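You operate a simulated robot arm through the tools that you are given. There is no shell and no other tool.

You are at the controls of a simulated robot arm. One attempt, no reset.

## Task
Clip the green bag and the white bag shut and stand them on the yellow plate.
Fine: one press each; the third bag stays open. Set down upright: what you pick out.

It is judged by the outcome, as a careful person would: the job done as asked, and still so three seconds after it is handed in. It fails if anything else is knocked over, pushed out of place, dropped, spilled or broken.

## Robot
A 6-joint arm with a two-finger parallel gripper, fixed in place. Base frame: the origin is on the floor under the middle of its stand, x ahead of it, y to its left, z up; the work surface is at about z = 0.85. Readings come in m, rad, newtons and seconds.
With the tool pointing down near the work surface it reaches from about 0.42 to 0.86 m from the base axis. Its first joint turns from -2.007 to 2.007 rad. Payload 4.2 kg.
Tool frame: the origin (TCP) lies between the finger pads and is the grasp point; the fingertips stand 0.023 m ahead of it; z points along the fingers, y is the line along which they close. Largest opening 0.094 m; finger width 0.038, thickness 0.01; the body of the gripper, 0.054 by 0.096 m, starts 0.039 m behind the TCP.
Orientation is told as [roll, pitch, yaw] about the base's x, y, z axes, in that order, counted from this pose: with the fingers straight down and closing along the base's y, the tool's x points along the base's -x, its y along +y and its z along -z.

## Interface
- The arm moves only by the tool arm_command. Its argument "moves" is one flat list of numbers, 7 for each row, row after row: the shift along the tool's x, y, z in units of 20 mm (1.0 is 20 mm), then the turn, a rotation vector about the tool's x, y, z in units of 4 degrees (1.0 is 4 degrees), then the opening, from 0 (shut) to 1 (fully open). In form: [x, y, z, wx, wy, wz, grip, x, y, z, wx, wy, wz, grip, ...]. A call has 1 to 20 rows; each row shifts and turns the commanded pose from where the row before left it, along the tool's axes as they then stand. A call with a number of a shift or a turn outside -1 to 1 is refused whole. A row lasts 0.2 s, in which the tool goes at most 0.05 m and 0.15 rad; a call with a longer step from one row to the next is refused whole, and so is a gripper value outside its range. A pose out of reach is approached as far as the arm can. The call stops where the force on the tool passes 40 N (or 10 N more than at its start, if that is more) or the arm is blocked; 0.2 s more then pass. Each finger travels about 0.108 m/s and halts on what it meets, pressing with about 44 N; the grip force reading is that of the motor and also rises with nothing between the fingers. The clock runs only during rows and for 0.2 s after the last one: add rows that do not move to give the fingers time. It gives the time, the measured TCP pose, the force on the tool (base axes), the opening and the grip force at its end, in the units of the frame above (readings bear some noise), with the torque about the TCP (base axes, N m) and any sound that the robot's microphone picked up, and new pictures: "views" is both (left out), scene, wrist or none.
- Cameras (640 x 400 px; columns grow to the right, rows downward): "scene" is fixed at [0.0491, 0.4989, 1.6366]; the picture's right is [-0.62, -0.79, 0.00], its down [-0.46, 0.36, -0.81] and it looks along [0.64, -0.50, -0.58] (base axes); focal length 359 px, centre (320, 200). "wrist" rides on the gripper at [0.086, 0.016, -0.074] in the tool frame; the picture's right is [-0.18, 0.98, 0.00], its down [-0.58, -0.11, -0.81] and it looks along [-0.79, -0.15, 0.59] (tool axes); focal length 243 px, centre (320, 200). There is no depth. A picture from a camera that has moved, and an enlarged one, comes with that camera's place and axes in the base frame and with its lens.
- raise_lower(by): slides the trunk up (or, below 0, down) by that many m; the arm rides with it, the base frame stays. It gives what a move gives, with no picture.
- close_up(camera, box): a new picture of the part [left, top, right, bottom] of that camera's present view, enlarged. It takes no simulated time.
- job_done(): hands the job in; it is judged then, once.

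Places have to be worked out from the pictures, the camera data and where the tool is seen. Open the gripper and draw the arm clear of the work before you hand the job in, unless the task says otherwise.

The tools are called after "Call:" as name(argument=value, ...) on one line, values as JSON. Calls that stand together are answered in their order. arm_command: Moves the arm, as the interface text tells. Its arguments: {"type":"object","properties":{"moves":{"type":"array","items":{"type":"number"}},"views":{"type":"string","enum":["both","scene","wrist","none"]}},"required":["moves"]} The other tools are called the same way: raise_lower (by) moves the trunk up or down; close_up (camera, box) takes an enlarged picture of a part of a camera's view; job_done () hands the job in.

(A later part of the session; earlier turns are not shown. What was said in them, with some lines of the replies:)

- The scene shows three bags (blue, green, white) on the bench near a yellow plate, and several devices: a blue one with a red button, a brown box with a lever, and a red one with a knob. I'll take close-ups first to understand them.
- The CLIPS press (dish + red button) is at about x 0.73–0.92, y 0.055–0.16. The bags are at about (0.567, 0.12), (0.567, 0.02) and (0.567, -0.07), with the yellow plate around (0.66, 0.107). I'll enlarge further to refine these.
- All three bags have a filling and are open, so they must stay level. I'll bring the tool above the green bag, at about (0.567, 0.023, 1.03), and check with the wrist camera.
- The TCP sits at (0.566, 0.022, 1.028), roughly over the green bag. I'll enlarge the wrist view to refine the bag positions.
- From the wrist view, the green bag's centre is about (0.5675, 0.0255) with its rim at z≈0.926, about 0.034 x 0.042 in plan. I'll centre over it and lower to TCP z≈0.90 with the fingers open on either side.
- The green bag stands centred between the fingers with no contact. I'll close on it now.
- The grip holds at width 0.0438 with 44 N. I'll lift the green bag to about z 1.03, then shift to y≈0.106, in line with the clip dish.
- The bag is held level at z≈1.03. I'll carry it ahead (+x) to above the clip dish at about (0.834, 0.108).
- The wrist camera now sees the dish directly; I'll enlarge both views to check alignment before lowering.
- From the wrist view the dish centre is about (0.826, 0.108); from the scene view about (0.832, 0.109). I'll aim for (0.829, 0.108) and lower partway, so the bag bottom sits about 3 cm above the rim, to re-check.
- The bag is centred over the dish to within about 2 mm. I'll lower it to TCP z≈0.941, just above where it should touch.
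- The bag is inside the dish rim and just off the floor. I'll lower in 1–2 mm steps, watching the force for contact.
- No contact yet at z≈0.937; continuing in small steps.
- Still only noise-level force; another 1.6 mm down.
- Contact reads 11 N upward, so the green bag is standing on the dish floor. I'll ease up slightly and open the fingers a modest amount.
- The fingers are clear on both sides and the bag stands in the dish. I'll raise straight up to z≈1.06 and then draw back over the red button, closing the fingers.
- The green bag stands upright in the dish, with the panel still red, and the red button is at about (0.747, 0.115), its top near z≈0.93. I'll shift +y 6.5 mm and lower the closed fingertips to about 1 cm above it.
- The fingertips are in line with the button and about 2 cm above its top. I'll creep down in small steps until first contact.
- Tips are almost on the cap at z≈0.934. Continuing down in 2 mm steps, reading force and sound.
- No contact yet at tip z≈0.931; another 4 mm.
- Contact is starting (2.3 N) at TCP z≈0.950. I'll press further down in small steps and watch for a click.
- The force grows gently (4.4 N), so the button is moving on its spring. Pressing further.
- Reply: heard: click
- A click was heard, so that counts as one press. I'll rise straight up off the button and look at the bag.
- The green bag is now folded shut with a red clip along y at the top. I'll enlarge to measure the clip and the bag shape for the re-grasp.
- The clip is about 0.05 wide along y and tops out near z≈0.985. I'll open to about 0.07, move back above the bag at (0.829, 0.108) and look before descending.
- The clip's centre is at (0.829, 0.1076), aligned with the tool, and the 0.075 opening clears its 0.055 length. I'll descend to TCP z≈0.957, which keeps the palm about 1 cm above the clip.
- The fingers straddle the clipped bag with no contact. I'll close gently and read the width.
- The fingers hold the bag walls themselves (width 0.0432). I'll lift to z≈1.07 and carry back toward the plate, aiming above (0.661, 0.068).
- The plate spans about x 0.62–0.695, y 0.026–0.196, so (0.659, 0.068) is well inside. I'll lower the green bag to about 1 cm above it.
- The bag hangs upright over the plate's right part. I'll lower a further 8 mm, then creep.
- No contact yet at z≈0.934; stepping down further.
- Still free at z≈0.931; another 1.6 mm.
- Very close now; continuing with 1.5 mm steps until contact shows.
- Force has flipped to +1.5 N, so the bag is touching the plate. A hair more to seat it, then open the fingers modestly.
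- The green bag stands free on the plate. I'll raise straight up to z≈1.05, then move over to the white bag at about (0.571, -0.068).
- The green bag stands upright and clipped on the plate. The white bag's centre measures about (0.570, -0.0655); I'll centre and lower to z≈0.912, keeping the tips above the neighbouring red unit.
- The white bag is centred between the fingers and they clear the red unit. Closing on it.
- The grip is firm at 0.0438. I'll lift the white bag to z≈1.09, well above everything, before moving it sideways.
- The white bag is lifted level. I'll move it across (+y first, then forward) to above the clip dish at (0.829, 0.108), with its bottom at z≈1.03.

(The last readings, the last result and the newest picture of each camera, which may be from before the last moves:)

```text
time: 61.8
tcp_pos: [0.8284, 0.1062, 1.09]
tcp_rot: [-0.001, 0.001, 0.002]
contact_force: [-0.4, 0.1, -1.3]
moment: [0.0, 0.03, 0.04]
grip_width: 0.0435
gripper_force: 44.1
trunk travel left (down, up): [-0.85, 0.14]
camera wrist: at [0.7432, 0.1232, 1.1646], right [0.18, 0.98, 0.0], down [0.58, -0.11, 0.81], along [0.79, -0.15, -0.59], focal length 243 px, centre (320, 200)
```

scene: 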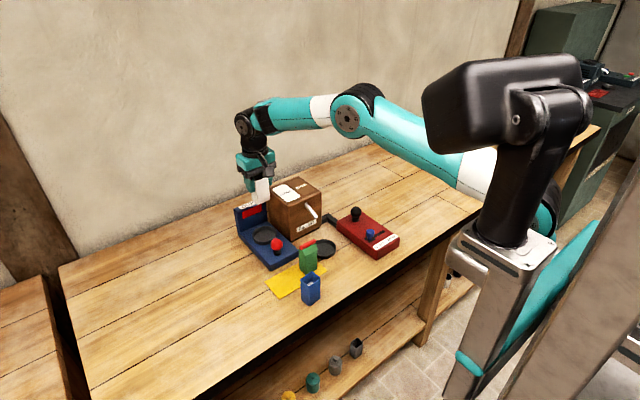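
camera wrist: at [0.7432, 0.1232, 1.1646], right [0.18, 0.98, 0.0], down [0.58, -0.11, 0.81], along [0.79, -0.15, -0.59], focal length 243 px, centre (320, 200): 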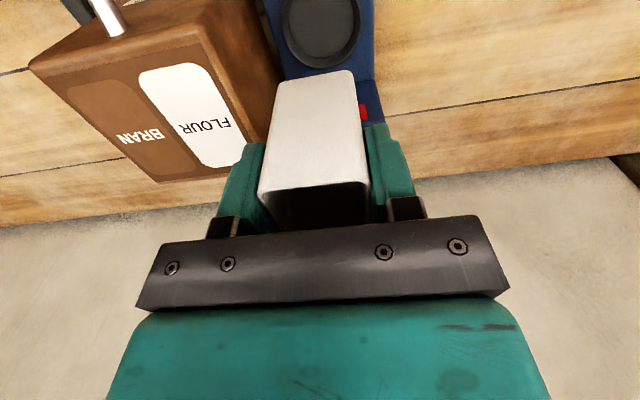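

Aligned as for the green bag. I'll nudge by under 1 mm and lower to z≈0.975, with the bag bottom about 2 cm above the rim, then check.

Call:
arm_command(moves=[-0.04, 0.04, 0.4, 0, 0, 0, 0.35, 0, 0, 0.8, 0, 0, 0, 0.35, 0, 0, 0.9, 0, 0, 0, 0.35, 0, 0, 0.9, 0, 0, 0, 0.35, 0, 0, 0.9, 0, 0, 0, 0.35, 0, 0, 0.8, 0, 0, 0, 0.35, 0, 0, 0.6, 0, 0, 0, 0.35, 0, 0, 0.45, 0, 0, 0, 0.35, 0, 0, 0, 0, 0, 0, 0.35])

Call:
close_up(camera="wrist", box=[220, 0, 420, 125])

Call:
close_up(camera="scene", box=[225, 180, 345, 310])

```text
time: 63.8
tcp_pos: [0.8292, 0.1092, 0.9747]
tcp_rot: [0.0, 0.002, -0.001]
contact_force: [0.1, -0.2, -1.2]
moment: [0.02, -0.01, -0.01]
grip_width: 0.0439
gripper_force: 44.1
trunk travel left (down, up): [-0.85, 0.14]
camera wrist: at [0.744, 0.1245, 1.0496], right [0.18, 0.98, 0.0], down [0.58, -0.11, 0.81], along [0.79, -0.15, -0.59], focal length 243 px, centre (320, 200)
```

scene: 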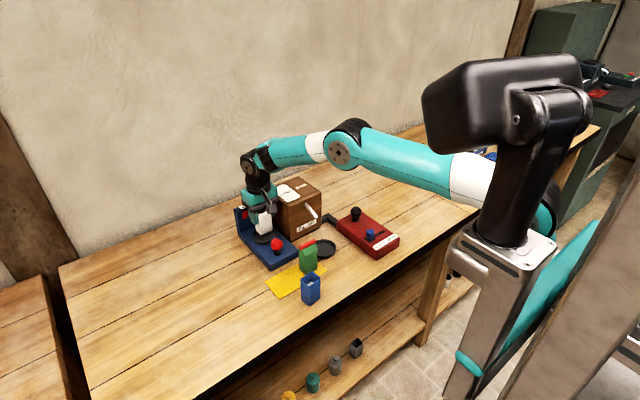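
wrist: 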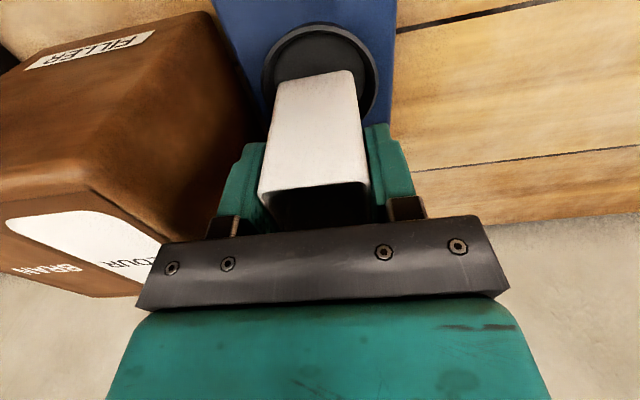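

```text
3.20 times, centred on (320, 62) of wrist
camera zoom: at [0.744, 0.1245, 1.0496], right [0.18, 0.98, 0.0], down [0.58, -0.11, 0.81], along [0.79, -0.15, -0.59], focal length 776 px, centre (320, 640)
```

zoom: 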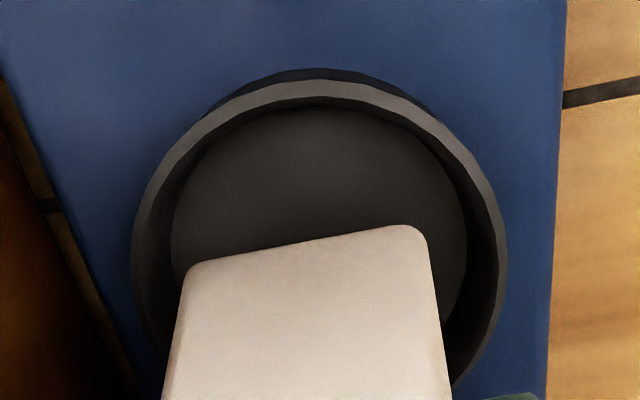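

```text
3.08 times, centred on (285, 245) of scene
camera zoom: at [0.0491, 0.4989, 1.6366], right [-0.62, -0.79, 0.0], down [-0.46, 0.36, -0.81], along [0.64, -0.5, -0.58], focal length 1104 px, centre (428, 62)
```

zoom: 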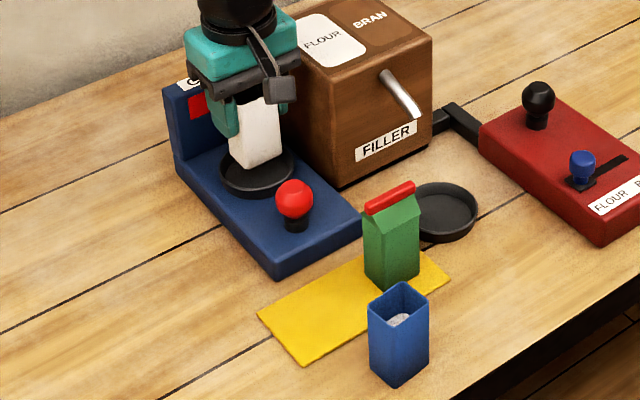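

Alignment over the dish matches the first time. Lowering to about z 0.949, then creeping.

Call:
arm_command(moves=[0, 0, 0.4, 0, 0, 0, 0.35, 0, 0, 0.5, 0, 0, 0, 0.35, 0, 0, 0.25, 0, 0, 0, 0.35, 0, 0, 0.15, 0, 0, 0, 0.35, 0, 0, 0, 0, 0, 0, 0.35], views="none")

```text
time: 65.0
tcp_pos: [0.8298, 0.1095, 0.9486]
tcp_rot: [-0.001, 0.001, -0.002]
contact_force: [-0.4, -0.3, -2.0]
moment: [0.01, -0.03, -0.03]
grip_width: 0.0438
gripper_force: 43.9
trunk travel left (down, up): [-0.85, 0.14]
```

No contact yet; another 3 mm in two small steps.

Call:
arm_command(moves=[0, 0, 0.08, 0, 0, 0, 0.35, 0, 0, 0.07, 0, 0, 0, 0.35, 0, 0, 0, 0, 0, 0, 0.35], views="none")

```text
time: 65.8
tcp_pos: [0.8299, 0.108, 0.9477]
tcp_rot: [0.001, -0.001, 0.0]
contact_force: [-0.5, 0.0, 0.1]
moment: [-0.05, -0.03, -0.04]
grip_width: 0.0432
gripper_force: 44.2
trunk travel left (down, up): [-0.85, 0.14]
```

Force is still near zero; another 1.4 mm.

Call:
arm_command(moves=[0, 0, 0.07, 0, 0, 0, 0.35, 0, 0, 0, 0, 0, 0, 0.35], views="none")

```text
time: 66.4
tcp_pos: [0.8302, 0.1082, 0.9461]
tcp_rot: [-0.001, -0.002, 0.001]
contact_force: [-3.7, -2.0, 11.3]
moment: [-0.13, 0.37, -0.03]
grip_width: 0.0438
gripper_force: 44.1
trunk travel left (down, up): [-0.85, 0.14]
```

Contact reads 11 N, so the white bag is on the dish floor. I'll ease up 0.8 mm and open the fingers.

Call:
arm_command(moves=[0, 0, -0.04, 0, 0, 0, 0.35, 0, 0, 0, 0, 0, 0, 0.45, 0, 0, 0, 0, 0, 0, 0.55, 0, 0, 0, 0, 0, 0, 0.7, 0, 0, 0, 0, 0, 0, 0.72, 0, 0, 0, 0, 0, 0, 0.72])

Call:
close_up(camera="wrist", box=[180, 0, 460, 230])

Call:
close_up(camera="scene", box=[225, 185, 305, 265])

```text
time: 67.8
tcp_pos: [0.8298, 0.1092, 0.9466]
tcp_rot: [0.0, 0.0, -0.001]
contact_force: [-0.3, 0.1, 0.7]
moment: [0.0, -0.01, 0.0]
grip_width: 0.0677
gripper_force: 0.1
trunk travel left (down, up): [-0.85, 0.14]
camera wrist: at [0.7442, 0.1249, 1.0202], right [0.18, 0.98, 0.0], down [0.58, -0.11, 0.81], along [0.79, -0.15, -0.59], focal length 243 px, centre (320, 200)
```

scene: 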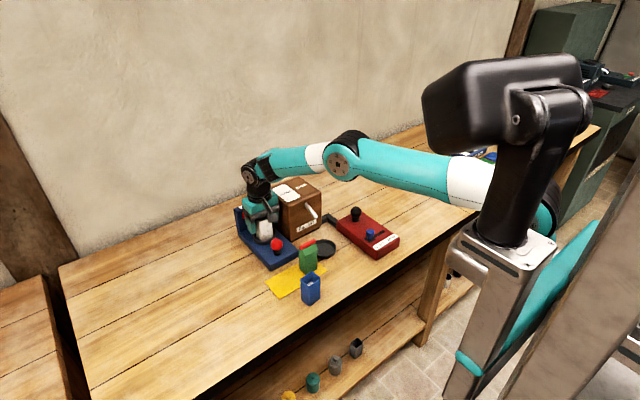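
wrist: 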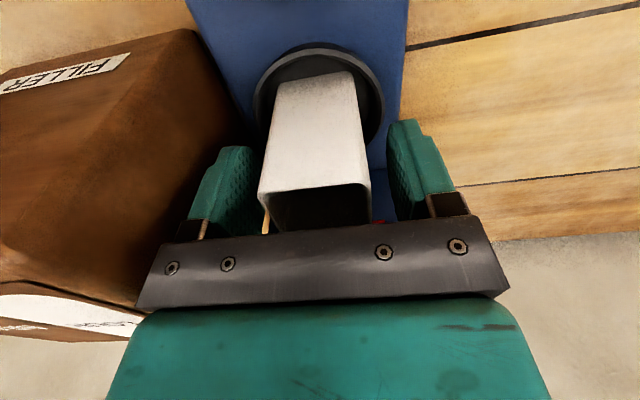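

```text
1.74 times, centred on (320, 115) of wrist
camera zoom: at [0.7442, 0.1249, 1.0202], right [0.18, 0.98, 0.0], down [0.58, -0.11, 0.81], along [0.79, -0.15, -0.59], focal length 422 px, centre (320, 348)
```

zoom: 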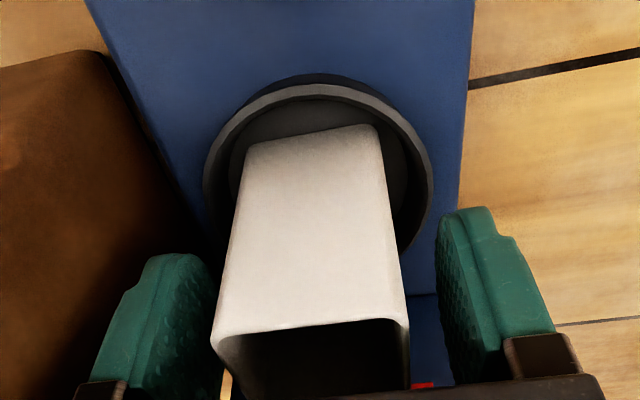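

```text
5.00 times, centred on (265, 225) of scene
camera zoom: at [0.0491, 0.4989, 1.6366], right [-0.62, -0.79, 0.0], down [-0.46, 0.36, -0.81], along [0.64, -0.5, -0.58], focal length 1794 px, centre (595, 75)
```

zoom: 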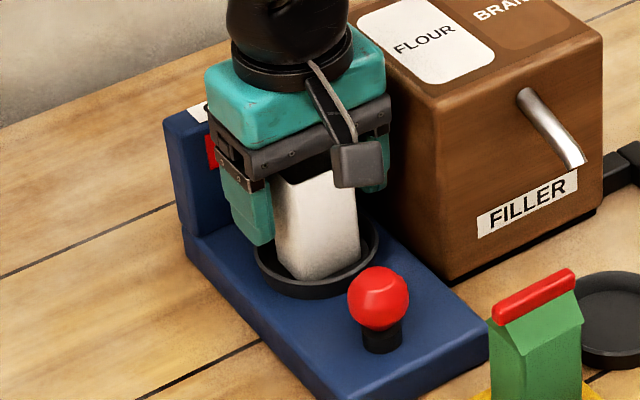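

The white bag stands in the dish, free of the fingers. I'll raise up, draw back above the red button and close the fingers, as before.

Call:
arm_command(moves=[0, 0, -0.4, 0, 0, 0, 0.72, 0, 0, -0.8, 0, 0, 0, 0.72, 0, 0, -0.9, 0, 0, 0, 0.72, 0, 0, -0.9, 0, 0, 0, 0.72, 0, 0, -0.9, 0, 0, 0, 0.72, 0, 0, -0.9, 0, 0, 0, 0.72, 0, 0, -0.6, 0, 0, 0, 0.72, 0, 0, -0.3, 0, 0, 0, 0.72, 0.5, 0, 0, 0, 0, 0, 0.5, 0.9, 0, 0, 0, 0, 0, 0.3, 0.9, 0.1, 0, 0, 0, 0, 0.1, 0.9, 0.1, 0, 0, 0, 0, 0, 0.6, 0.08, 0, 0, 0, 0, 0, 0.32, 0, 0, 0, 0, 0, 0, 0, 0, 0, 0, 0, 0, 0])

Call:
close_up(camera="wrist", box=[200, 0, 440, 150])

Call:
close_up(camera="scene", box=[225, 180, 345, 310])

```text
time: 71.0
tcp_pos: [0.7472, 0.1134, 1.0588]
tcp_rot: [0.0, -0.001, 0.001]
contact_force: [0.7, -0.2, 0.4]
moment: [0.0, -0.03, 0.0]
grip_width: 0.0
gripper_force: 42.5
trunk travel left (down, up): [-0.85, 0.14]
camera wrist: at [0.6619, 0.1305, 1.1341], right [0.18, 0.98, 0.0], down [0.58, -0.11, 0.81], along [0.79, -0.15, -0.59], focal length 243 px, centre (320, 200)
```

scene: 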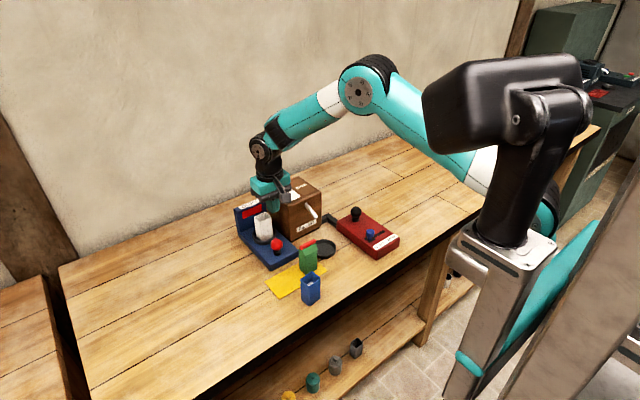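
wrist: 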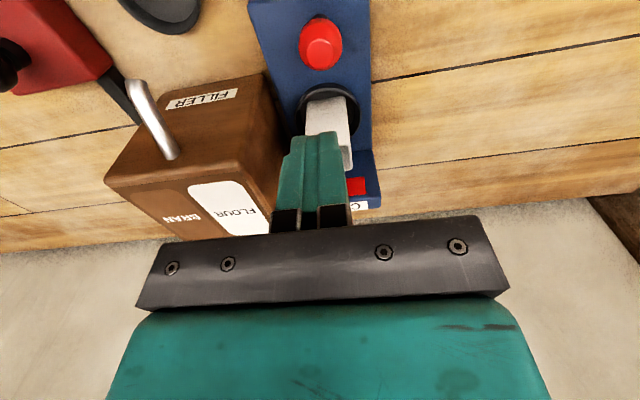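

```text
2.67 times, centred on (320, 75) of wrist
camera zoom: at [0.6619, 0.1305, 1.1341], right [0.18, 0.98, 0.0], down [0.58, -0.11, 0.81], along [0.79, -0.15, -0.59], focal length 647 px, centre (320, 533)
```

zoom: 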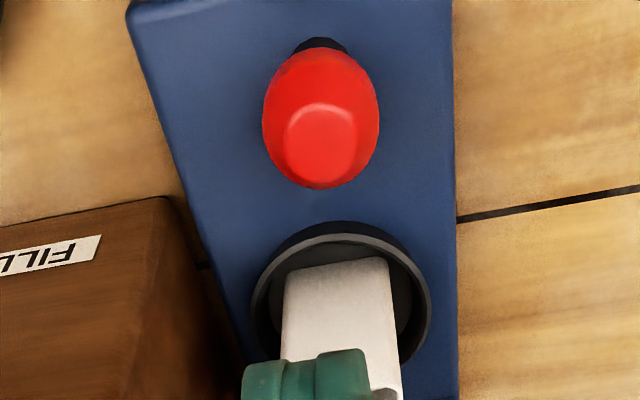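

```text
3.08 times, centred on (285, 245) of scene
camera zoom: at [0.0491, 0.4989, 1.6366], right [-0.62, -0.79, 0.0], down [-0.46, 0.36, -0.81], along [0.64, -0.5, -0.58], focal length 1104 px, centre (428, 62)
```

zoom: 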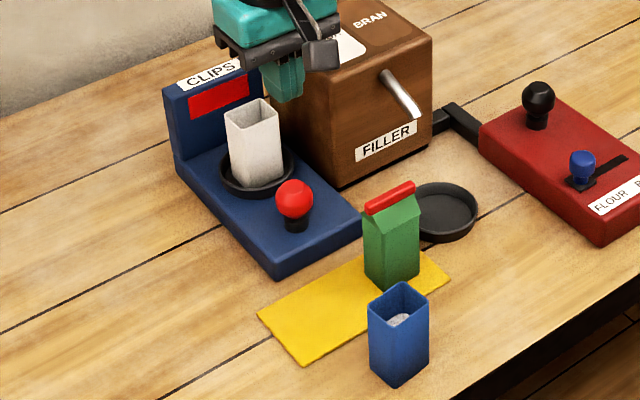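

Everything is as at the first press: button centred under the closed tips, white bag upright and open in the dish. I'll descend to just above the cap (TCP z≈0.957).

Call:
arm_command(moves=[0, 0, 0.5, 0, 0, 0, 0, 0, 0, 0.9, 0, 0, 0, 0, 0, 0, 0.9, 0, 0, 0, 0, 0, 0, 0.9, 0, 0, 0, 0, 0, 0, 0.8, 0, 0, 0, 0, 0, 0, 0.5, 0, 0, 0, 0, 0, 0, 0.3, 0, 0, 0, 0, 0, 0, 0.2, 0, 0, 0, 0, 0, 0, 0.1, 0, 0, 0, 0, 0, 0, 0, 0, 0, 0, 0], views="none")

Call:
close_up(camera="scene", box=[235, 200, 315, 270])

```text
time: 73.2
tcp_pos: [0.7474, 0.1152, 0.9582]
tcp_rot: [0.0, 0.0, 0.001]
contact_force: [0.1, 0.4, -0.3]
moment: [-0.01, 0.02, 0.0]
grip_width: 0.0003
gripper_force: 41.8
trunk travel left (down, up): [-0.85, 0.14]
```

```text
5.71 times, centred on (275, 235) of scene
camera zoom: at [0.0491, 0.4989, 1.6366], right [-0.62, -0.79, 0.0], down [-0.46, 0.36, -0.81], along [0.64, -0.5, -0.58], focal length 2051 px, centre (577, 0)
```

zoom: 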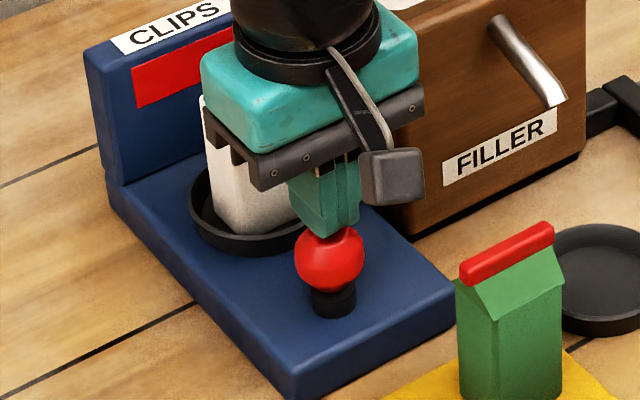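

The tips are just above the cap. Pressing down slowly in 2 mm steps to about TCP z 0.947 first.

Call:
arm_command(moves=[0, 0, 0.1, 0, 0, 0, 0, 0, 0, 0.1, 0, 0, 0, 0, 0, 0, 0.1, 0, 0, 0, 0, 0, 0, 0.1, 0, 0, 0, 0, 0, 0, 0.1, 0, 0, 0, 0, 0, 0, 0, 0, 0, 0, 0], views="none")

```text
time: 74.6
tcp_pos: [0.7475, 0.1141, 0.9482]
tcp_rot: [-0.001, 0.001, 0.0]
contact_force: [-1.0, -1.0, 3.3]
moment: [-0.01, 0.02, 0.01]
grip_width: 0.0
gripper_force: 42.8
trunk travel left (down, up): [-0.85, 0.14]
```

Spring contact of 3.3 N; the first click came near z≈0.943, so I'll press on in 2 mm steps.

Call:
arm_command(moves=[0, 0, 0.1, 0, 0, 0, 0, 0, 0, 0.1, 0, 0, 0, 0, 0, 0, 0, 0, 0, 0, 0], views="none")

```text
time: 75.4
tcp_pos: [0.7476, 0.114, 0.9437]
tcp_rot: [0.0, 0.0, 0.002]
contact_force: [-0.7, 0.3, 4.8]
moment: [0.03, 0.02, -0.03]
grip_width: 0.0
gripper_force: 42.2
trunk travel left (down, up): [-0.85, 0.14]
heard: click
```

The click was heard, so that is the one press for the white bag. Rising straight up off the button to look.

Call:
arm_command(moves=[0, 0, -0.3, 0, 0, 0, 0, 0, 0, -0.6, 0, 0, 0, 0, 0, 0, -0.9, 0, 0, 0, 0, 0, 0, -0.9, 0, 0, 0, 0, 0, 0, -0.9, 0, 0, 0, 0, 0, 0, -0.9, 0, 0, 0, 0, 0, 0, -0.9, 0, 0, 0, 0, 0, 0, -0.45, 0, 0, 0, 0, 0, 0, 0, 0, 0, 0, 0])

Call:
close_up(camera="scene", box=[225, 180, 345, 310])

```text
time: 77.4
tcp_pos: [0.7472, 0.1147, 1.0599]
tcp_rot: [0.0, 0.0, 0.001]
contact_force: [-0.3, 0.5, 0.2]
moment: [-0.05, -0.01, 0.01]
grip_width: 0.0
gripper_force: 42.3
trunk travel left (down, up): [-0.85, 0.14]
camera wrist: at [0.6618, 0.13, 1.1357], right [0.18, 0.98, 0.0], down [0.58, -0.11, 0.81], along [0.79, -0.15, -0.59], focal length 243 px, centre (320, 200)
```

scene: 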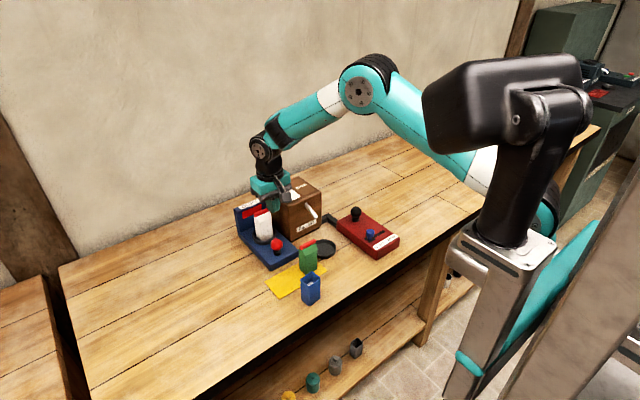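
wrist: 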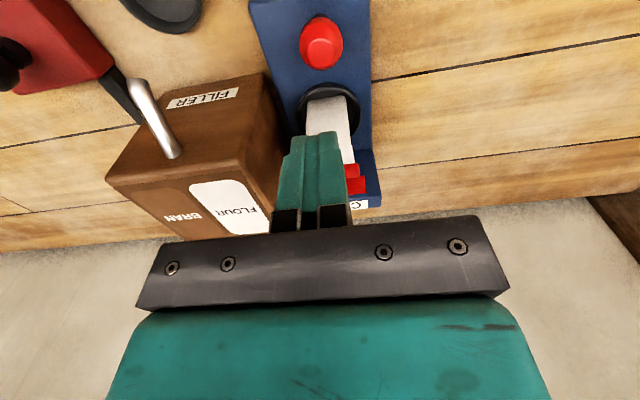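

```text
3.08 times, centred on (285, 245) of scene
camera zoom: at [0.0491, 0.4989, 1.6366], right [-0.62, -0.79, 0.0], down [-0.46, 0.36, -0.81], along [0.64, -0.5, -0.58], focal length 1104 px, centre (428, 62)
```

zoom: 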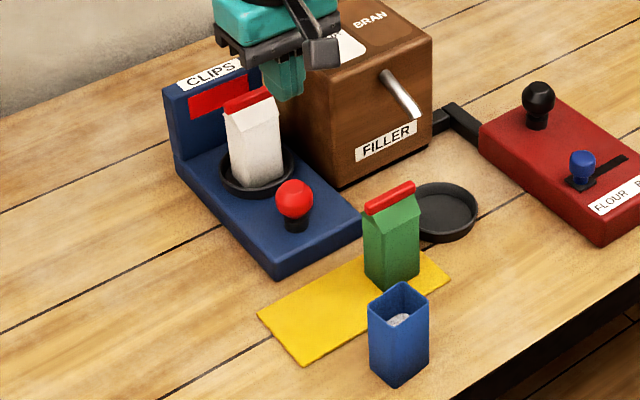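

The white bag is now clipped shut too. I'll open the fingers and go back above it.

Call:
arm_command(moves=[0, 0, 0, 0, 0, 0, 0.3, 0, 0, 0, 0, 0, 0, 0.6, -0.4, -0.13, 0, 0, 0, 0, 0.8, -0.9, -0.13, 0, 0, 0, 0, 0.8, -0.9, 0, 0, 0, 0, 0, 0.8, -0.9, 0, 0, 0, 0, 0, 0.8, -0.7, 0, 0, 0, 0, 0, 0.8, -0.33, 0, 0, 0, 0, 0, 0.8, 0, 0, 0, 0, 0, 0, 0.8])

Call:
close_up(camera="wrist", box=[180, 0, 460, 230])

```text
time: 79.4
tcp_pos: [0.8294, 0.1098, 1.0603]
tcp_rot: [0.0, -0.001, 0.002]
contact_force: [-0.5, -0.5, -0.4]
moment: [0.05, -0.03, 0.0]
grip_width: 0.0752
gripper_force: 0.1
trunk travel left (down, up): [-0.85, 0.14]
camera wrist: at [0.7449, 0.1248, 1.1349], right [0.18, 0.98, 0.0], down [0.58, -0.11, 0.81], along [0.79, -0.15, -0.59], focal length 243 px, centre (320, 200)
```

scene: 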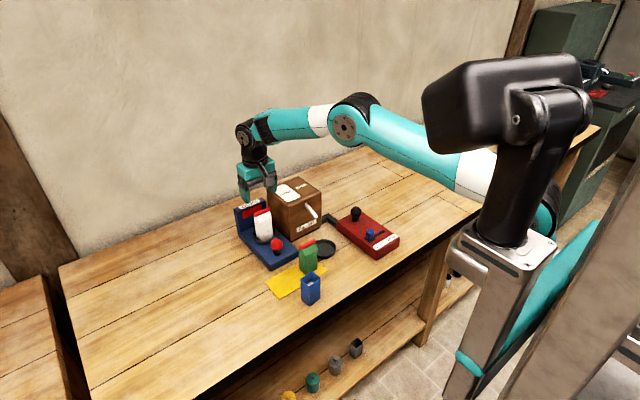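
wrist: 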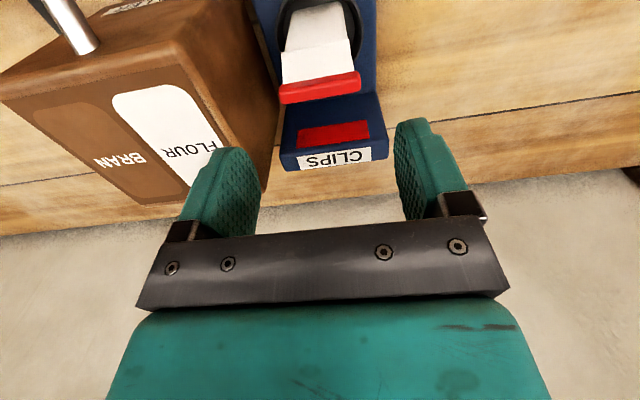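

```text
1.74 times, centred on (320, 115) of wrist
camera zoom: at [0.7449, 0.1248, 1.1349], right [0.18, 0.98, 0.0], down [0.58, -0.11, 0.81], along [0.79, -0.15, -0.59], focal length 422 px, centre (320, 348)
```

zoom: 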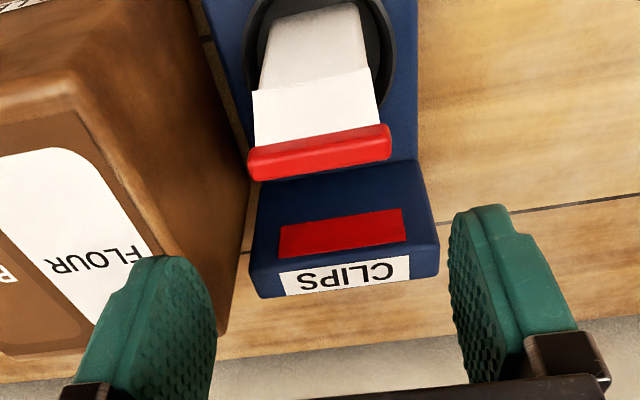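

The view matches the earlier green-bag approach almost exactly. Descending to TCP z≈0.957 with the same opening.

Call:
arm_command(moves=[0, 0, 0.4, 0, 0, 0, 0.8, 0, 0, 0.8, 0, 0, 0, 0.8, 0, 0, 0.9, 0, 0, 0, 0.8, 0, 0, 0.9, 0, 0, 0, 0.8, 0, 0, 0.9, 0, 0, 0, 0.8, 0, 0, 0.7, 0, 0, 0, 0.8, 0, 0, 0.4, 0, 0, 0, 0.8, 0, 0, 0.15, 0, 0, 0, 0.8, 0, 0, 0, 0, 0, 0, 0.8])

Call:
close_up(camera="wrist", box=[180, 0, 460, 230])

```text
time: 81.4
tcp_pos: [0.8288, 0.1081, 0.9568]
tcp_rot: [-0.001, 0.0, -0.001]
contact_force: [-1.0, 1.0, 0.1]
moment: [0.02, 0.01, -0.03]
grip_width: 0.0753
gripper_force: 0.1
trunk travel left (down, up): [-0.85, 0.14]
camera wrist: at [0.7444, 0.1248, 1.0322], right [0.18, 0.98, 0.0], down [0.58, -0.11, 0.81], along [0.79, -0.15, -0.59], focal length 243 px, centre (320, 200)
```

scene: 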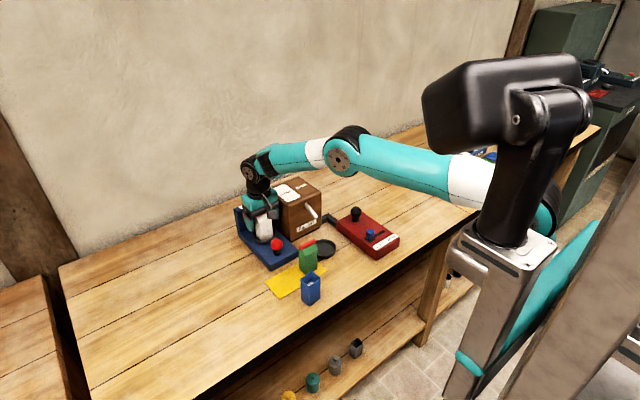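
wrist: 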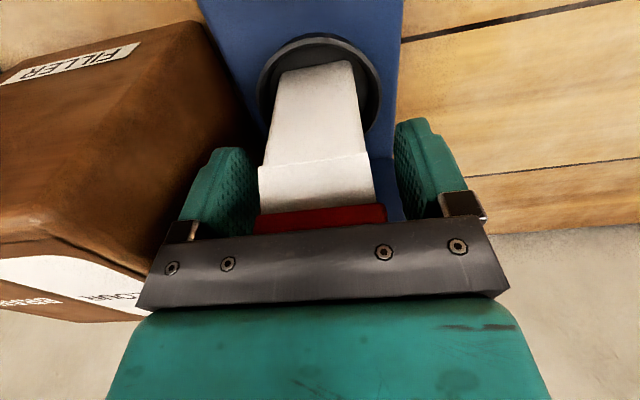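

```text
1.74 times, centred on (320, 115) of wrist
camera zoom: at [0.7444, 0.1248, 1.0322], right [0.18, 0.98, 0.0], down [0.58, -0.11, 0.81], along [0.79, -0.15, -0.59], focal length 422 px, centre (320, 348)
```

zoom: 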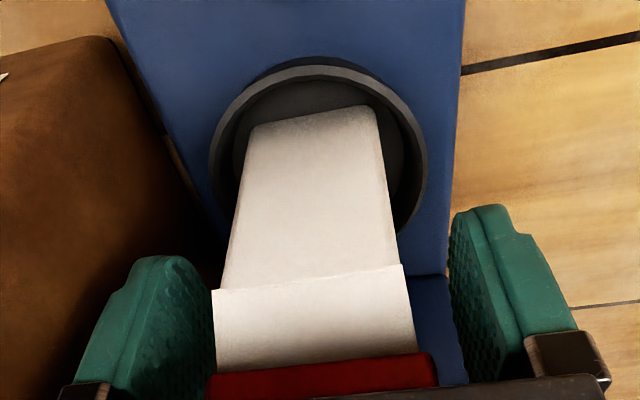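

The fingers straddle the clipped white bag without touching it. Closing on it.

Call:
arm_command(moves=[0, 0, 0, 0, 0, 0, 0.7, 0, 0, 0, 0, 0, 0, 0.6, 0, 0, 0, 0, 0, 0, 0.5, 0, 0, 0, 0, 0, 0, 0.4, 0, 0, 0, 0, 0, 0, 0.35, 0, 0, 0, 0, 0, 0, 0.35], views="wrist")

```text
time: 82.8
tcp_pos: [0.8291, 0.1089, 0.9587]
tcp_rot: [0.001, 0.001, -0.002]
contact_force: [-0.8, 0.5, -0.6]
moment: [0.0, 0.01, -0.01]
grip_width: 0.0434
gripper_force: 43.7
trunk travel left (down, up): [-0.85, 0.14]
camera wrist: at [0.7444, 0.1248, 1.0323], right [0.18, 0.98, 0.0], down [0.58, -0.11, 0.81], along [0.79, -0.15, -0.59], focal length 243 px, centre (320, 200)
```

wrist: 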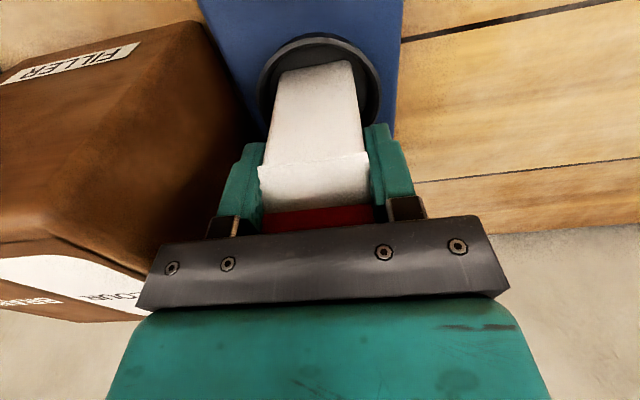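

Gripped at 0.0434. I'll lift to z≈1.075 and carry it back above the left part of the plate at about (0.659, 0.152).

Call:
arm_command(moves=[0, 0, -0.3, 0, 0, 0, 0.35, 0, 0, -0.6, 0, 0, 0, 0.35, 0, 0, -0.9, 0, 0, 0, 0.35, 0, 0, -0.9, 0, 0, 0, 0.35, 0, 0, -0.9, 0, 0, 0, 0.35, 0, 0, -0.9, 0, 0, 0, 0.35, 0, 0, -0.9, 0, 0, 0, 0.35, 0, 0, -0.4, 0, 0, 0, 0.35, 0.4, 0.1, 0, 0, 0, 0, 0.35, 0.9, 0.3, 0, 0, 0, 0, 0.35, 0.9, 0.4, 0, 0, 0, 0, 0.35, 0.9, 0.4, 0, 0, 0, 0, 0.35, 0.9, 0.4, 0, 0, 0, 0, 0.35, 0.9, 0.3, 0, 0, 0, 0, 0.35, 0.9, 0.2, 0, 0, 0, 0, 0.35, 0.9, 0.05, 0, 0, 0, 0, 0.35, 0.9, 0, 0, 0, 0, 0, 0.35, 0.6, 0, 0, 0, 0, 0, 0.35, 0.32, 0, 0, 0, 0, 0, 0.35, 0, 0, 0, 0, 0, 0, 0.35])

Call:
close_up(camera="scene", box=[225, 180, 345, 310])

Call:
close_up(camera="wrist", box=[160, 0, 480, 220])

```text
time: 87.0
tcp_pos: [0.6597, 0.1528, 1.0743]
tcp_rot: [0.001, -0.001, 0.0]
contact_force: [0.3, 0.0, -1.3]
moment: [0.0, -0.03, -0.02]
grip_width: 0.0435
gripper_force: 44.1
trunk travel left (down, up): [-0.85, 0.14]
camera wrist: at [0.5744, 0.1678, 1.1485], right [0.18, 0.98, 0.0], down [0.58, -0.11, 0.81], along [0.79, -0.15, -0.59], focal length 243 px, centre (320, 200)
```

scene: 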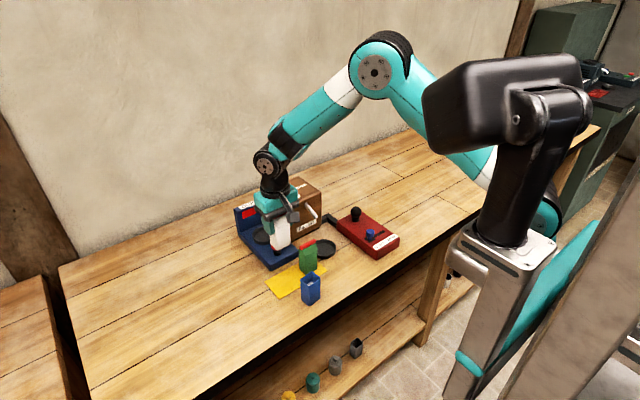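
wrist: 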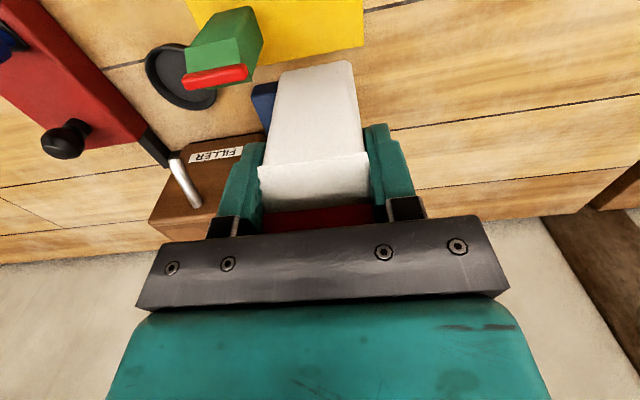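

```text
3.08 times, centred on (285, 245) of scene
camera zoom: at [0.0491, 0.4989, 1.6366], right [-0.62, -0.79, 0.0], down [-0.46, 0.36, -0.81], along [0.64, -0.5, -0.58], focal length 1104 px, centre (428, 62)
```

zoom: 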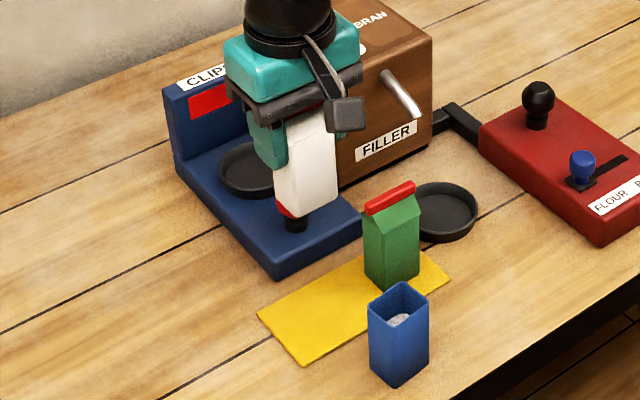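

```text
1.82 times, centred on (320, 110) of wrist
camera zoom: at [0.5744, 0.1678, 1.1485], right [0.18, 0.98, 0.0], down [0.58, -0.11, 0.81], along [0.79, -0.15, -0.59], focal length 441 px, centre (320, 364)
```

zoom: 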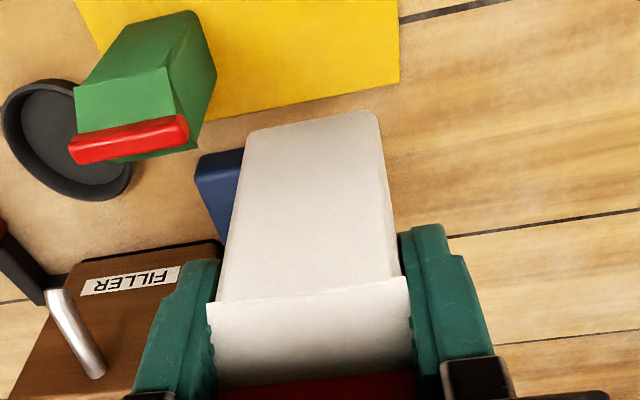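

The far-left plate corner measures (0.6956, 0.194), so y=0.152 keeps the bag about 2 cm inside the edge and clear of the green one. Lowering to about 1 cm above.

Call:
arm_command(moves=[0, 0, 0.4, 0, 0, 0, 0.35, 0, 0, 0.8, 0, 0, 0, 0.35, 0, 0, 0.9, 0, 0, 0, 0.35, 0, 0, 0.9, 0, 0, 0, 0.35, 0, 0, 0.9, 0, 0, 0, 0.35, 0, 0, 0.9, 0, 0, 0, 0.35, 0, 0, 0.8, 0, 0, 0, 0.35, 0, 0, 0.6, 0, 0, 0, 0.35, 0, 0, 0.4, 0, 0, 0, 0.35, 0, 0, 0, 0, 0, 0, 0.35])

Call:
close_up(camera="scene", box=[245, 210, 345, 310])

Call:
close_up(camera="wrist", box=[160, 0, 480, 220])

```text
time: 89.2
tcp_pos: [0.6604, 0.152, 0.9416]
tcp_rot: [0.001, -0.001, -0.001]
contact_force: [-0.1, 0.0, -1.8]
moment: [0.01, 0.02, 0.0]
grip_width: 0.0433
gripper_force: 44.1
trunk travel left (down, up): [-0.85, 0.14]
camera wrist: at [0.5737, 0.1679, 1.0164], right [0.18, 0.98, 0.0], down [0.58, -0.11, 0.81], along [0.79, -0.15, -0.59], focal length 243 px, centre (320, 200)
```

scene: 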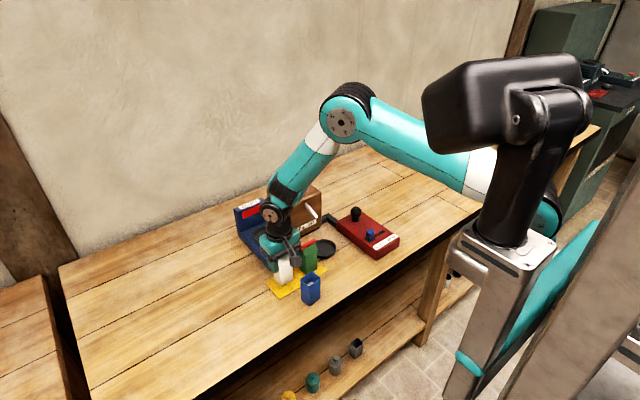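
wrist: 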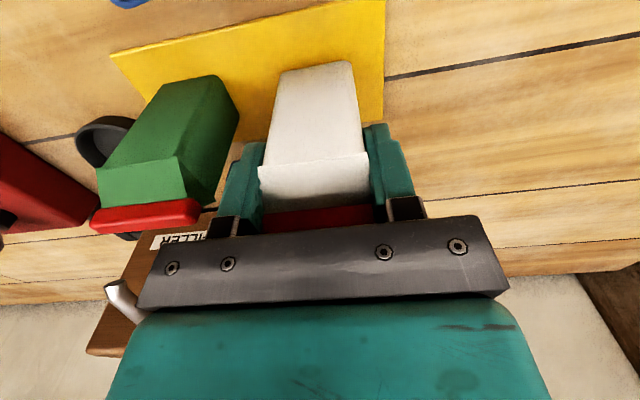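

```text
4.00 times, centred on (295, 260) of scene
camera zoom: at [0.0491, 0.4989, 1.6366], right [-0.62, -0.79, 0.0], down [-0.46, 0.36, -0.81], along [0.64, -0.5, -0.58], focal length 1436 px, centre (420, -40)
```

zoom: 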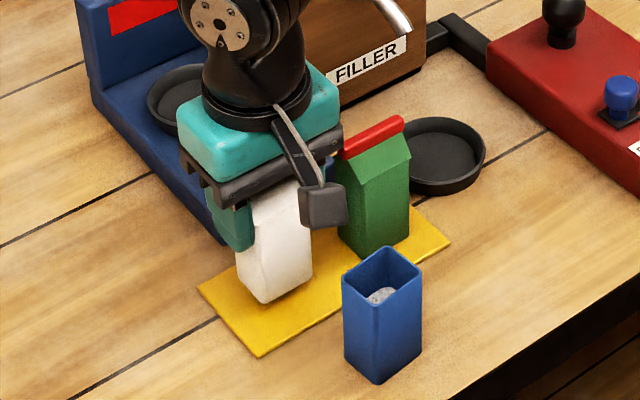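

```text
1.82 times, centred on (320, 110) of wrist
camera zoom: at [0.5737, 0.1679, 1.0164], right [0.18, 0.98, 0.0], down [0.58, -0.11, 0.81], along [0.79, -0.15, -0.59], focal length 441 px, centre (320, 364)
```

zoom: 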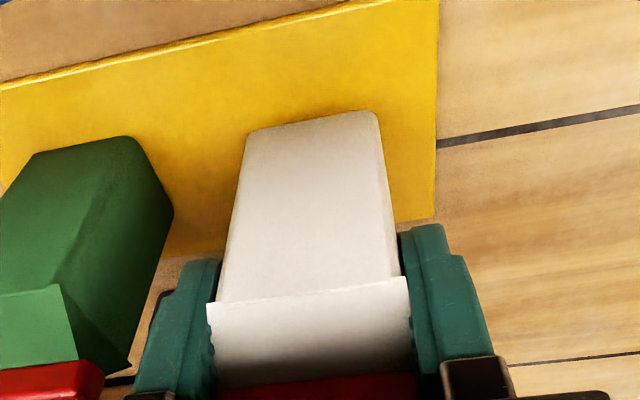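

The white bag hangs upright over the plate with a clear gap from the green one. Lowering close to contact.

Call:
arm_command(moves=[0, 0, 0.2, 0, 0, 0, 0.35, 0, 0, 0.15, 0, 0, 0, 0.35, 0, 0, 0.08, 0, 0, 0, 0.35, 0, 0, 0.07, 0, 0, 0, 0.35, 0, 0, 0, 0, 0, 0, 0.35], views="none")

```text
time: 90.4
tcp_pos: [0.6594, 0.1522, 0.9321]
tcp_rot: [0.001, 0.0, 0.002]
contact_force: [1.4, -0.6, -0.9]
moment: [0.01, 0.0, 0.0]
grip_width: 0.0435
gripper_force: 43.7
trunk travel left (down, up): [-0.85, 0.14]
```

No contact yet at z≈0.931; creeping down.

Call:
arm_command(moves=[0, 0, 0.08, 0, 0, 0, 0.35, 0, 0, 0, 0, 0, 0, 0.35], views="none")

```text
time: 91.0
tcp_pos: [0.6584, 0.152, 0.9306]
tcp_rot: [0.0, 0.0, 0.001]
contact_force: [0.2, -0.7, -1.5]
moment: [0.0, -0.03, 0.01]
grip_width: 0.0432
gripper_force: 44.2
trunk travel left (down, up): [-0.85, 0.14]
```

Still free; another 1.5 mm.

Call:
arm_command(moves=[0, 0, 0.075, 0, 0, 0, 0.35, 0, 0, 0, 0, 0, 0, 0.35], views="none")

```text
time: 91.6
tcp_pos: [0.6585, 0.1527, 0.9283]
tcp_rot: [0.001, 0.002, 0.0]
contact_force: [-0.9, 0.2, 1.1]
moment: [-0.01, 0.03, -0.01]
grip_width: 0.0433
gripper_force: 44.0
trunk travel left (down, up): [-0.85, 0.14]
```

The force has gone from about -1.3 to +1.1 N, so it is just touching. A touch more to seat it and check.

Call:
arm_command(moves=[0, 0, 0.04, 0, 0, 0, 0.35, 0, 0, 0, 0, 0, 0, 0.35], views="none")

```text
time: 92.2
tcp_pos: [0.6585, 0.1521, 0.9289]
tcp_rot: [0.001, 0.001, 0.002]
contact_force: [-3.3, -0.9, 12.9]
moment: [-0.13, 0.33, 0.02]
grip_width: 0.0435
gripper_force: 43.9
trunk travel left (down, up): [-0.85, 0.14]
```

Firm contact at 13 N. I'll ease up 0.6 mm and open the fingers modestly.

Call:
arm_command(moves=[0, 0, -0.03, 0, 0, 0, 0.35, 0, 0, 0, 0, 0, 0, 0.45, 0, 0, 0, 0, 0, 0, 0.55, 0, 0, 0, 0, 0, 0, 0.66, 0, 0, 0, 0, 0, 0, 0.68, 0, 0, 0, 0, 0, 0, 0.68])

Call:
close_up(camera="scene", box=[245, 210, 345, 310])

Call:
close_up(camera="wrist", box=[160, 0, 480, 220])

```text
time: 93.6
tcp_pos: [0.659, 0.1528, 0.9287]
tcp_rot: [0.001, -0.001, 0.0]
contact_force: [0.9, -0.6, 0.7]
moment: [-0.05, 0.0, 0.0]
grip_width: 0.0642
gripper_force: 0.1
trunk travel left (down, up): [-0.85, 0.14]
camera wrist: at [0.574, 0.1681, 1.0031], right [0.18, 0.98, 0.0], down [0.58, -0.11, 0.81], along [0.79, -0.15, -0.59], focal length 243 px, centre (320, 200)
```

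scene: 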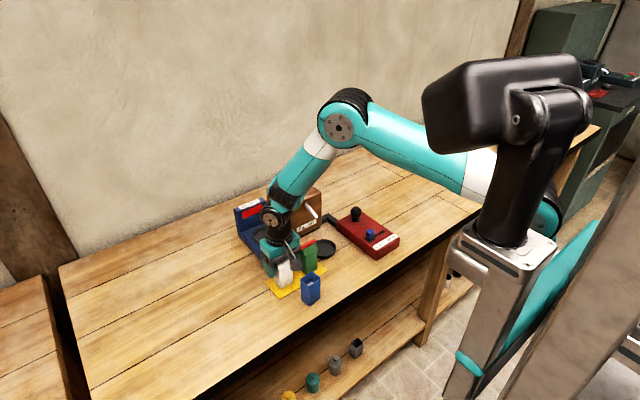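
wrist: 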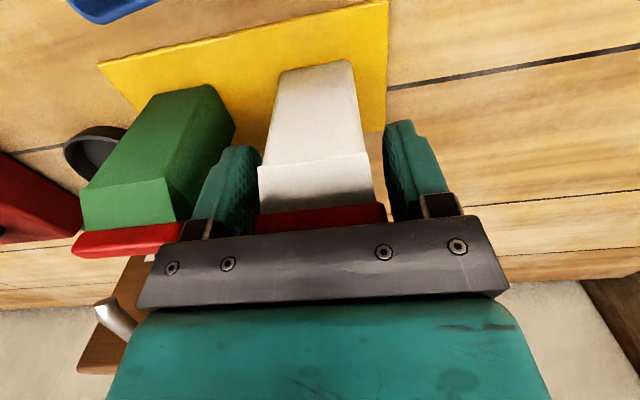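

```text
4.00 times, centred on (295, 260) of scene
camera zoom: at [0.0491, 0.4989, 1.6366], right [-0.62, -0.79, 0.0], down [-0.46, 0.36, -0.81], along [0.64, -0.5, -0.58], focal length 1436 px, centre (420, -40)
```

zoom: 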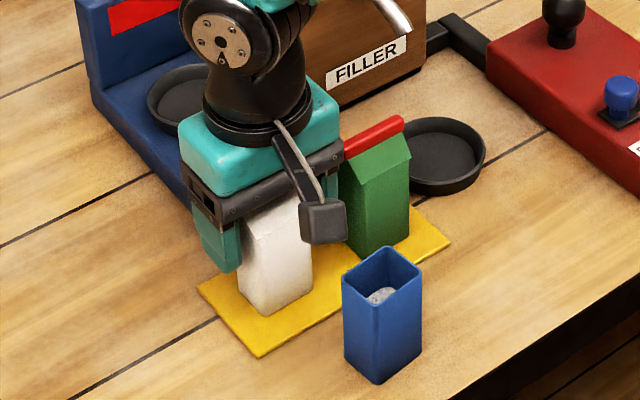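

```text
1.82 times, centred on (320, 110) of wrist
camera zoom: at [0.574, 0.1681, 1.0031], right [0.18, 0.98, 0.0], down [0.58, -0.11, 0.81], along [0.79, -0.15, -0.59], focal length 441 px, centre (320, 364)
```

zoom: 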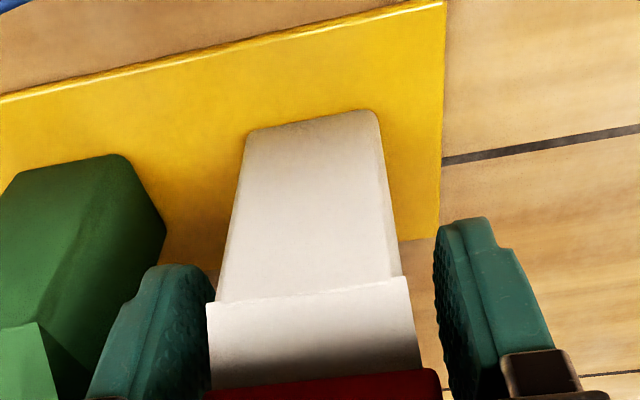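

Both fingers are clear of the white bag, which stands on the plate. I'll raise straight up and well clear.

Call:
arm_command(moves=[0, 0, -0.3, 0, 0, 0, 0.68, 0, 0, -0.7, 0, 0, 0, 0.68, 0, 0, -0.9, 0, 0, 0, 0.68, 0, 0, -0.9, 0, 0, 0, 0.68, 0, 0, -0.9, 0, 0, 0, 0.68, 0, 0, -0.9, 0, 0, 0, 0.68, 0, 0, -0.9, 0, 0, 0, 0.7, 0, 0, -1, 0, 0, 0, 0.8, 0, 0, -1, 0, 0, 0, 0.9, 0, 0, -1, 0, 0, 0, 1, 0.3, 0, -1, 0, 0, 0, 1, 0.5, -0.3, -1, 0, 0, 0, 1, 0.5, -0.6, -1, 0, 0, 0, 1, 0.5, -0.9, -0.8, 0, 0, 0, 1, 0.3, -0.9, -0.4, 0, 0, 0, 1, 0, -0.9, 0, 0, 0, 0, 1, 0, -0.9, 0, 0, 0, 0, 1, 0, -0.9, 0, 0, 0, 0, 1, 0, -0.6, 0, 0, 0, 0, 1, 0, 0, 0, 0, 0, 0, 1])

Call:
close_up(camera="scene", box=[225, 175, 415, 315])

Call:
close_up(camera="scene", box=[255, 225, 345, 310])

Call:
close_up(camera="wrist", box=[200, 0, 560, 200])

```text
time: 97.8
tcp_pos: [0.6179, 0.0322, 1.1815]
tcp_rot: [0.0, -0.003, 0.0]
contact_force: [-0.4, 0.4, -0.2]
moment: [0.01, 0.01, 0.01]
grip_width: 0.0939
gripper_force: 0.1
trunk travel left (down, up): [-0.85, 0.14]
camera wrist: at [0.532, 0.0479, 1.2565], right [0.18, 0.98, 0.0], down [0.58, -0.11, 0.81], along [0.79, -0.15, -0.59], focal length 243 px, centre (320, 200)
```

scene: 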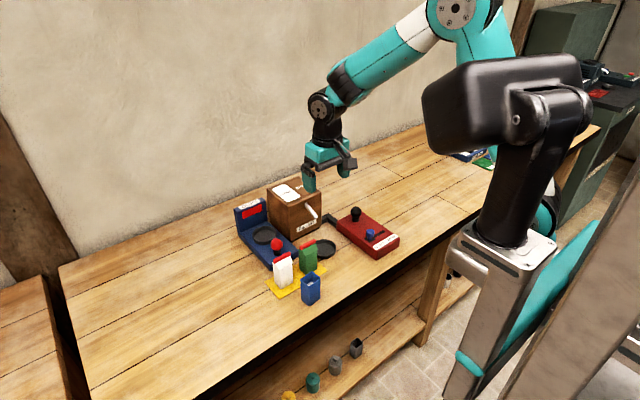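
wrist: 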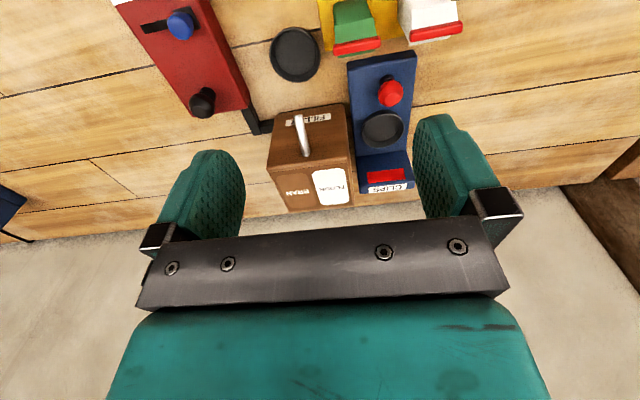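

```text
2.86 times, centred on (320, 245) of scene
camera zoom: at [0.0491, 0.4989, 1.6366], right [-0.62, -0.79, 0.0], down [-0.46, 0.36, -0.81], along [0.64, -0.5, -0.58], focal length 1025 px, centre (320, 71)
```

zoom: 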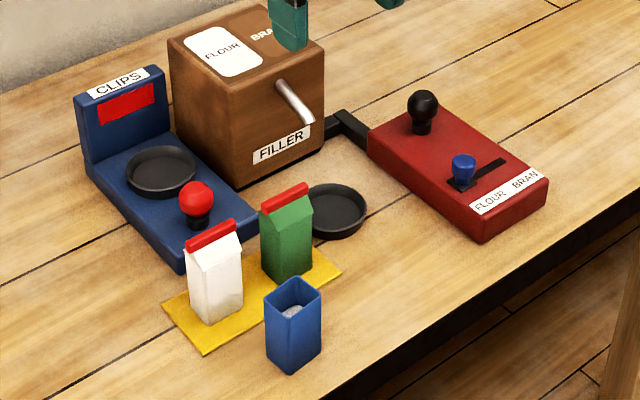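

```text
4.71 times, centred on (300, 268) of scene
camera zoom: at [0.0491, 0.4989, 1.6366], right [-0.62, -0.79, 0.0], down [-0.46, 0.36, -0.81], along [0.64, -0.5, -0.58], focal length 1689 px, centre (414, -118)
```

zoom: 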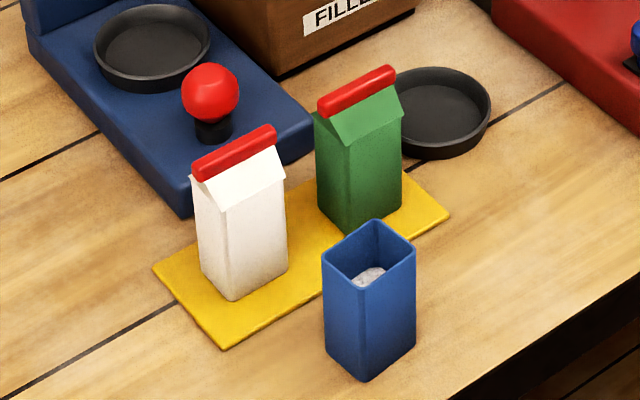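

```text
1.78 times, centred on (380, 100) of wrist
camera zoom: at [0.532, 0.0479, 1.2565], right [0.18, 0.98, 0.0], down [0.58, -0.11, 0.81], along [0.79, -0.15, -0.59], focal length 431 px, centre (213, 378)
```

zoom: 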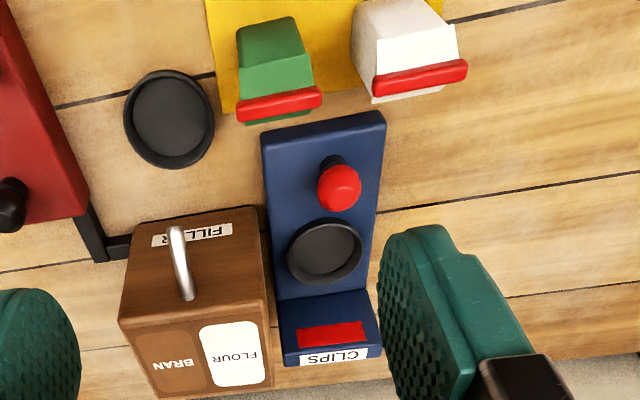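

Both the green and white bags are clipped and stand upright on the yellow plate. The blue bag is open and untouched, all else is in place, and the arm is clear with the gripper open, so I'm handing the job in.

Call:
job_done()

```text
The job is handed in.
```

The green and white bags are both clipped shut and standing upright on the yellow plate. I gave the clip button one press for each and heard one click each time.

The blue bag is still open where it was. In the last pictures, nothing else looked knocked, moved or spilled. I opened the gripper and raised the arm clear of the work before handing in.
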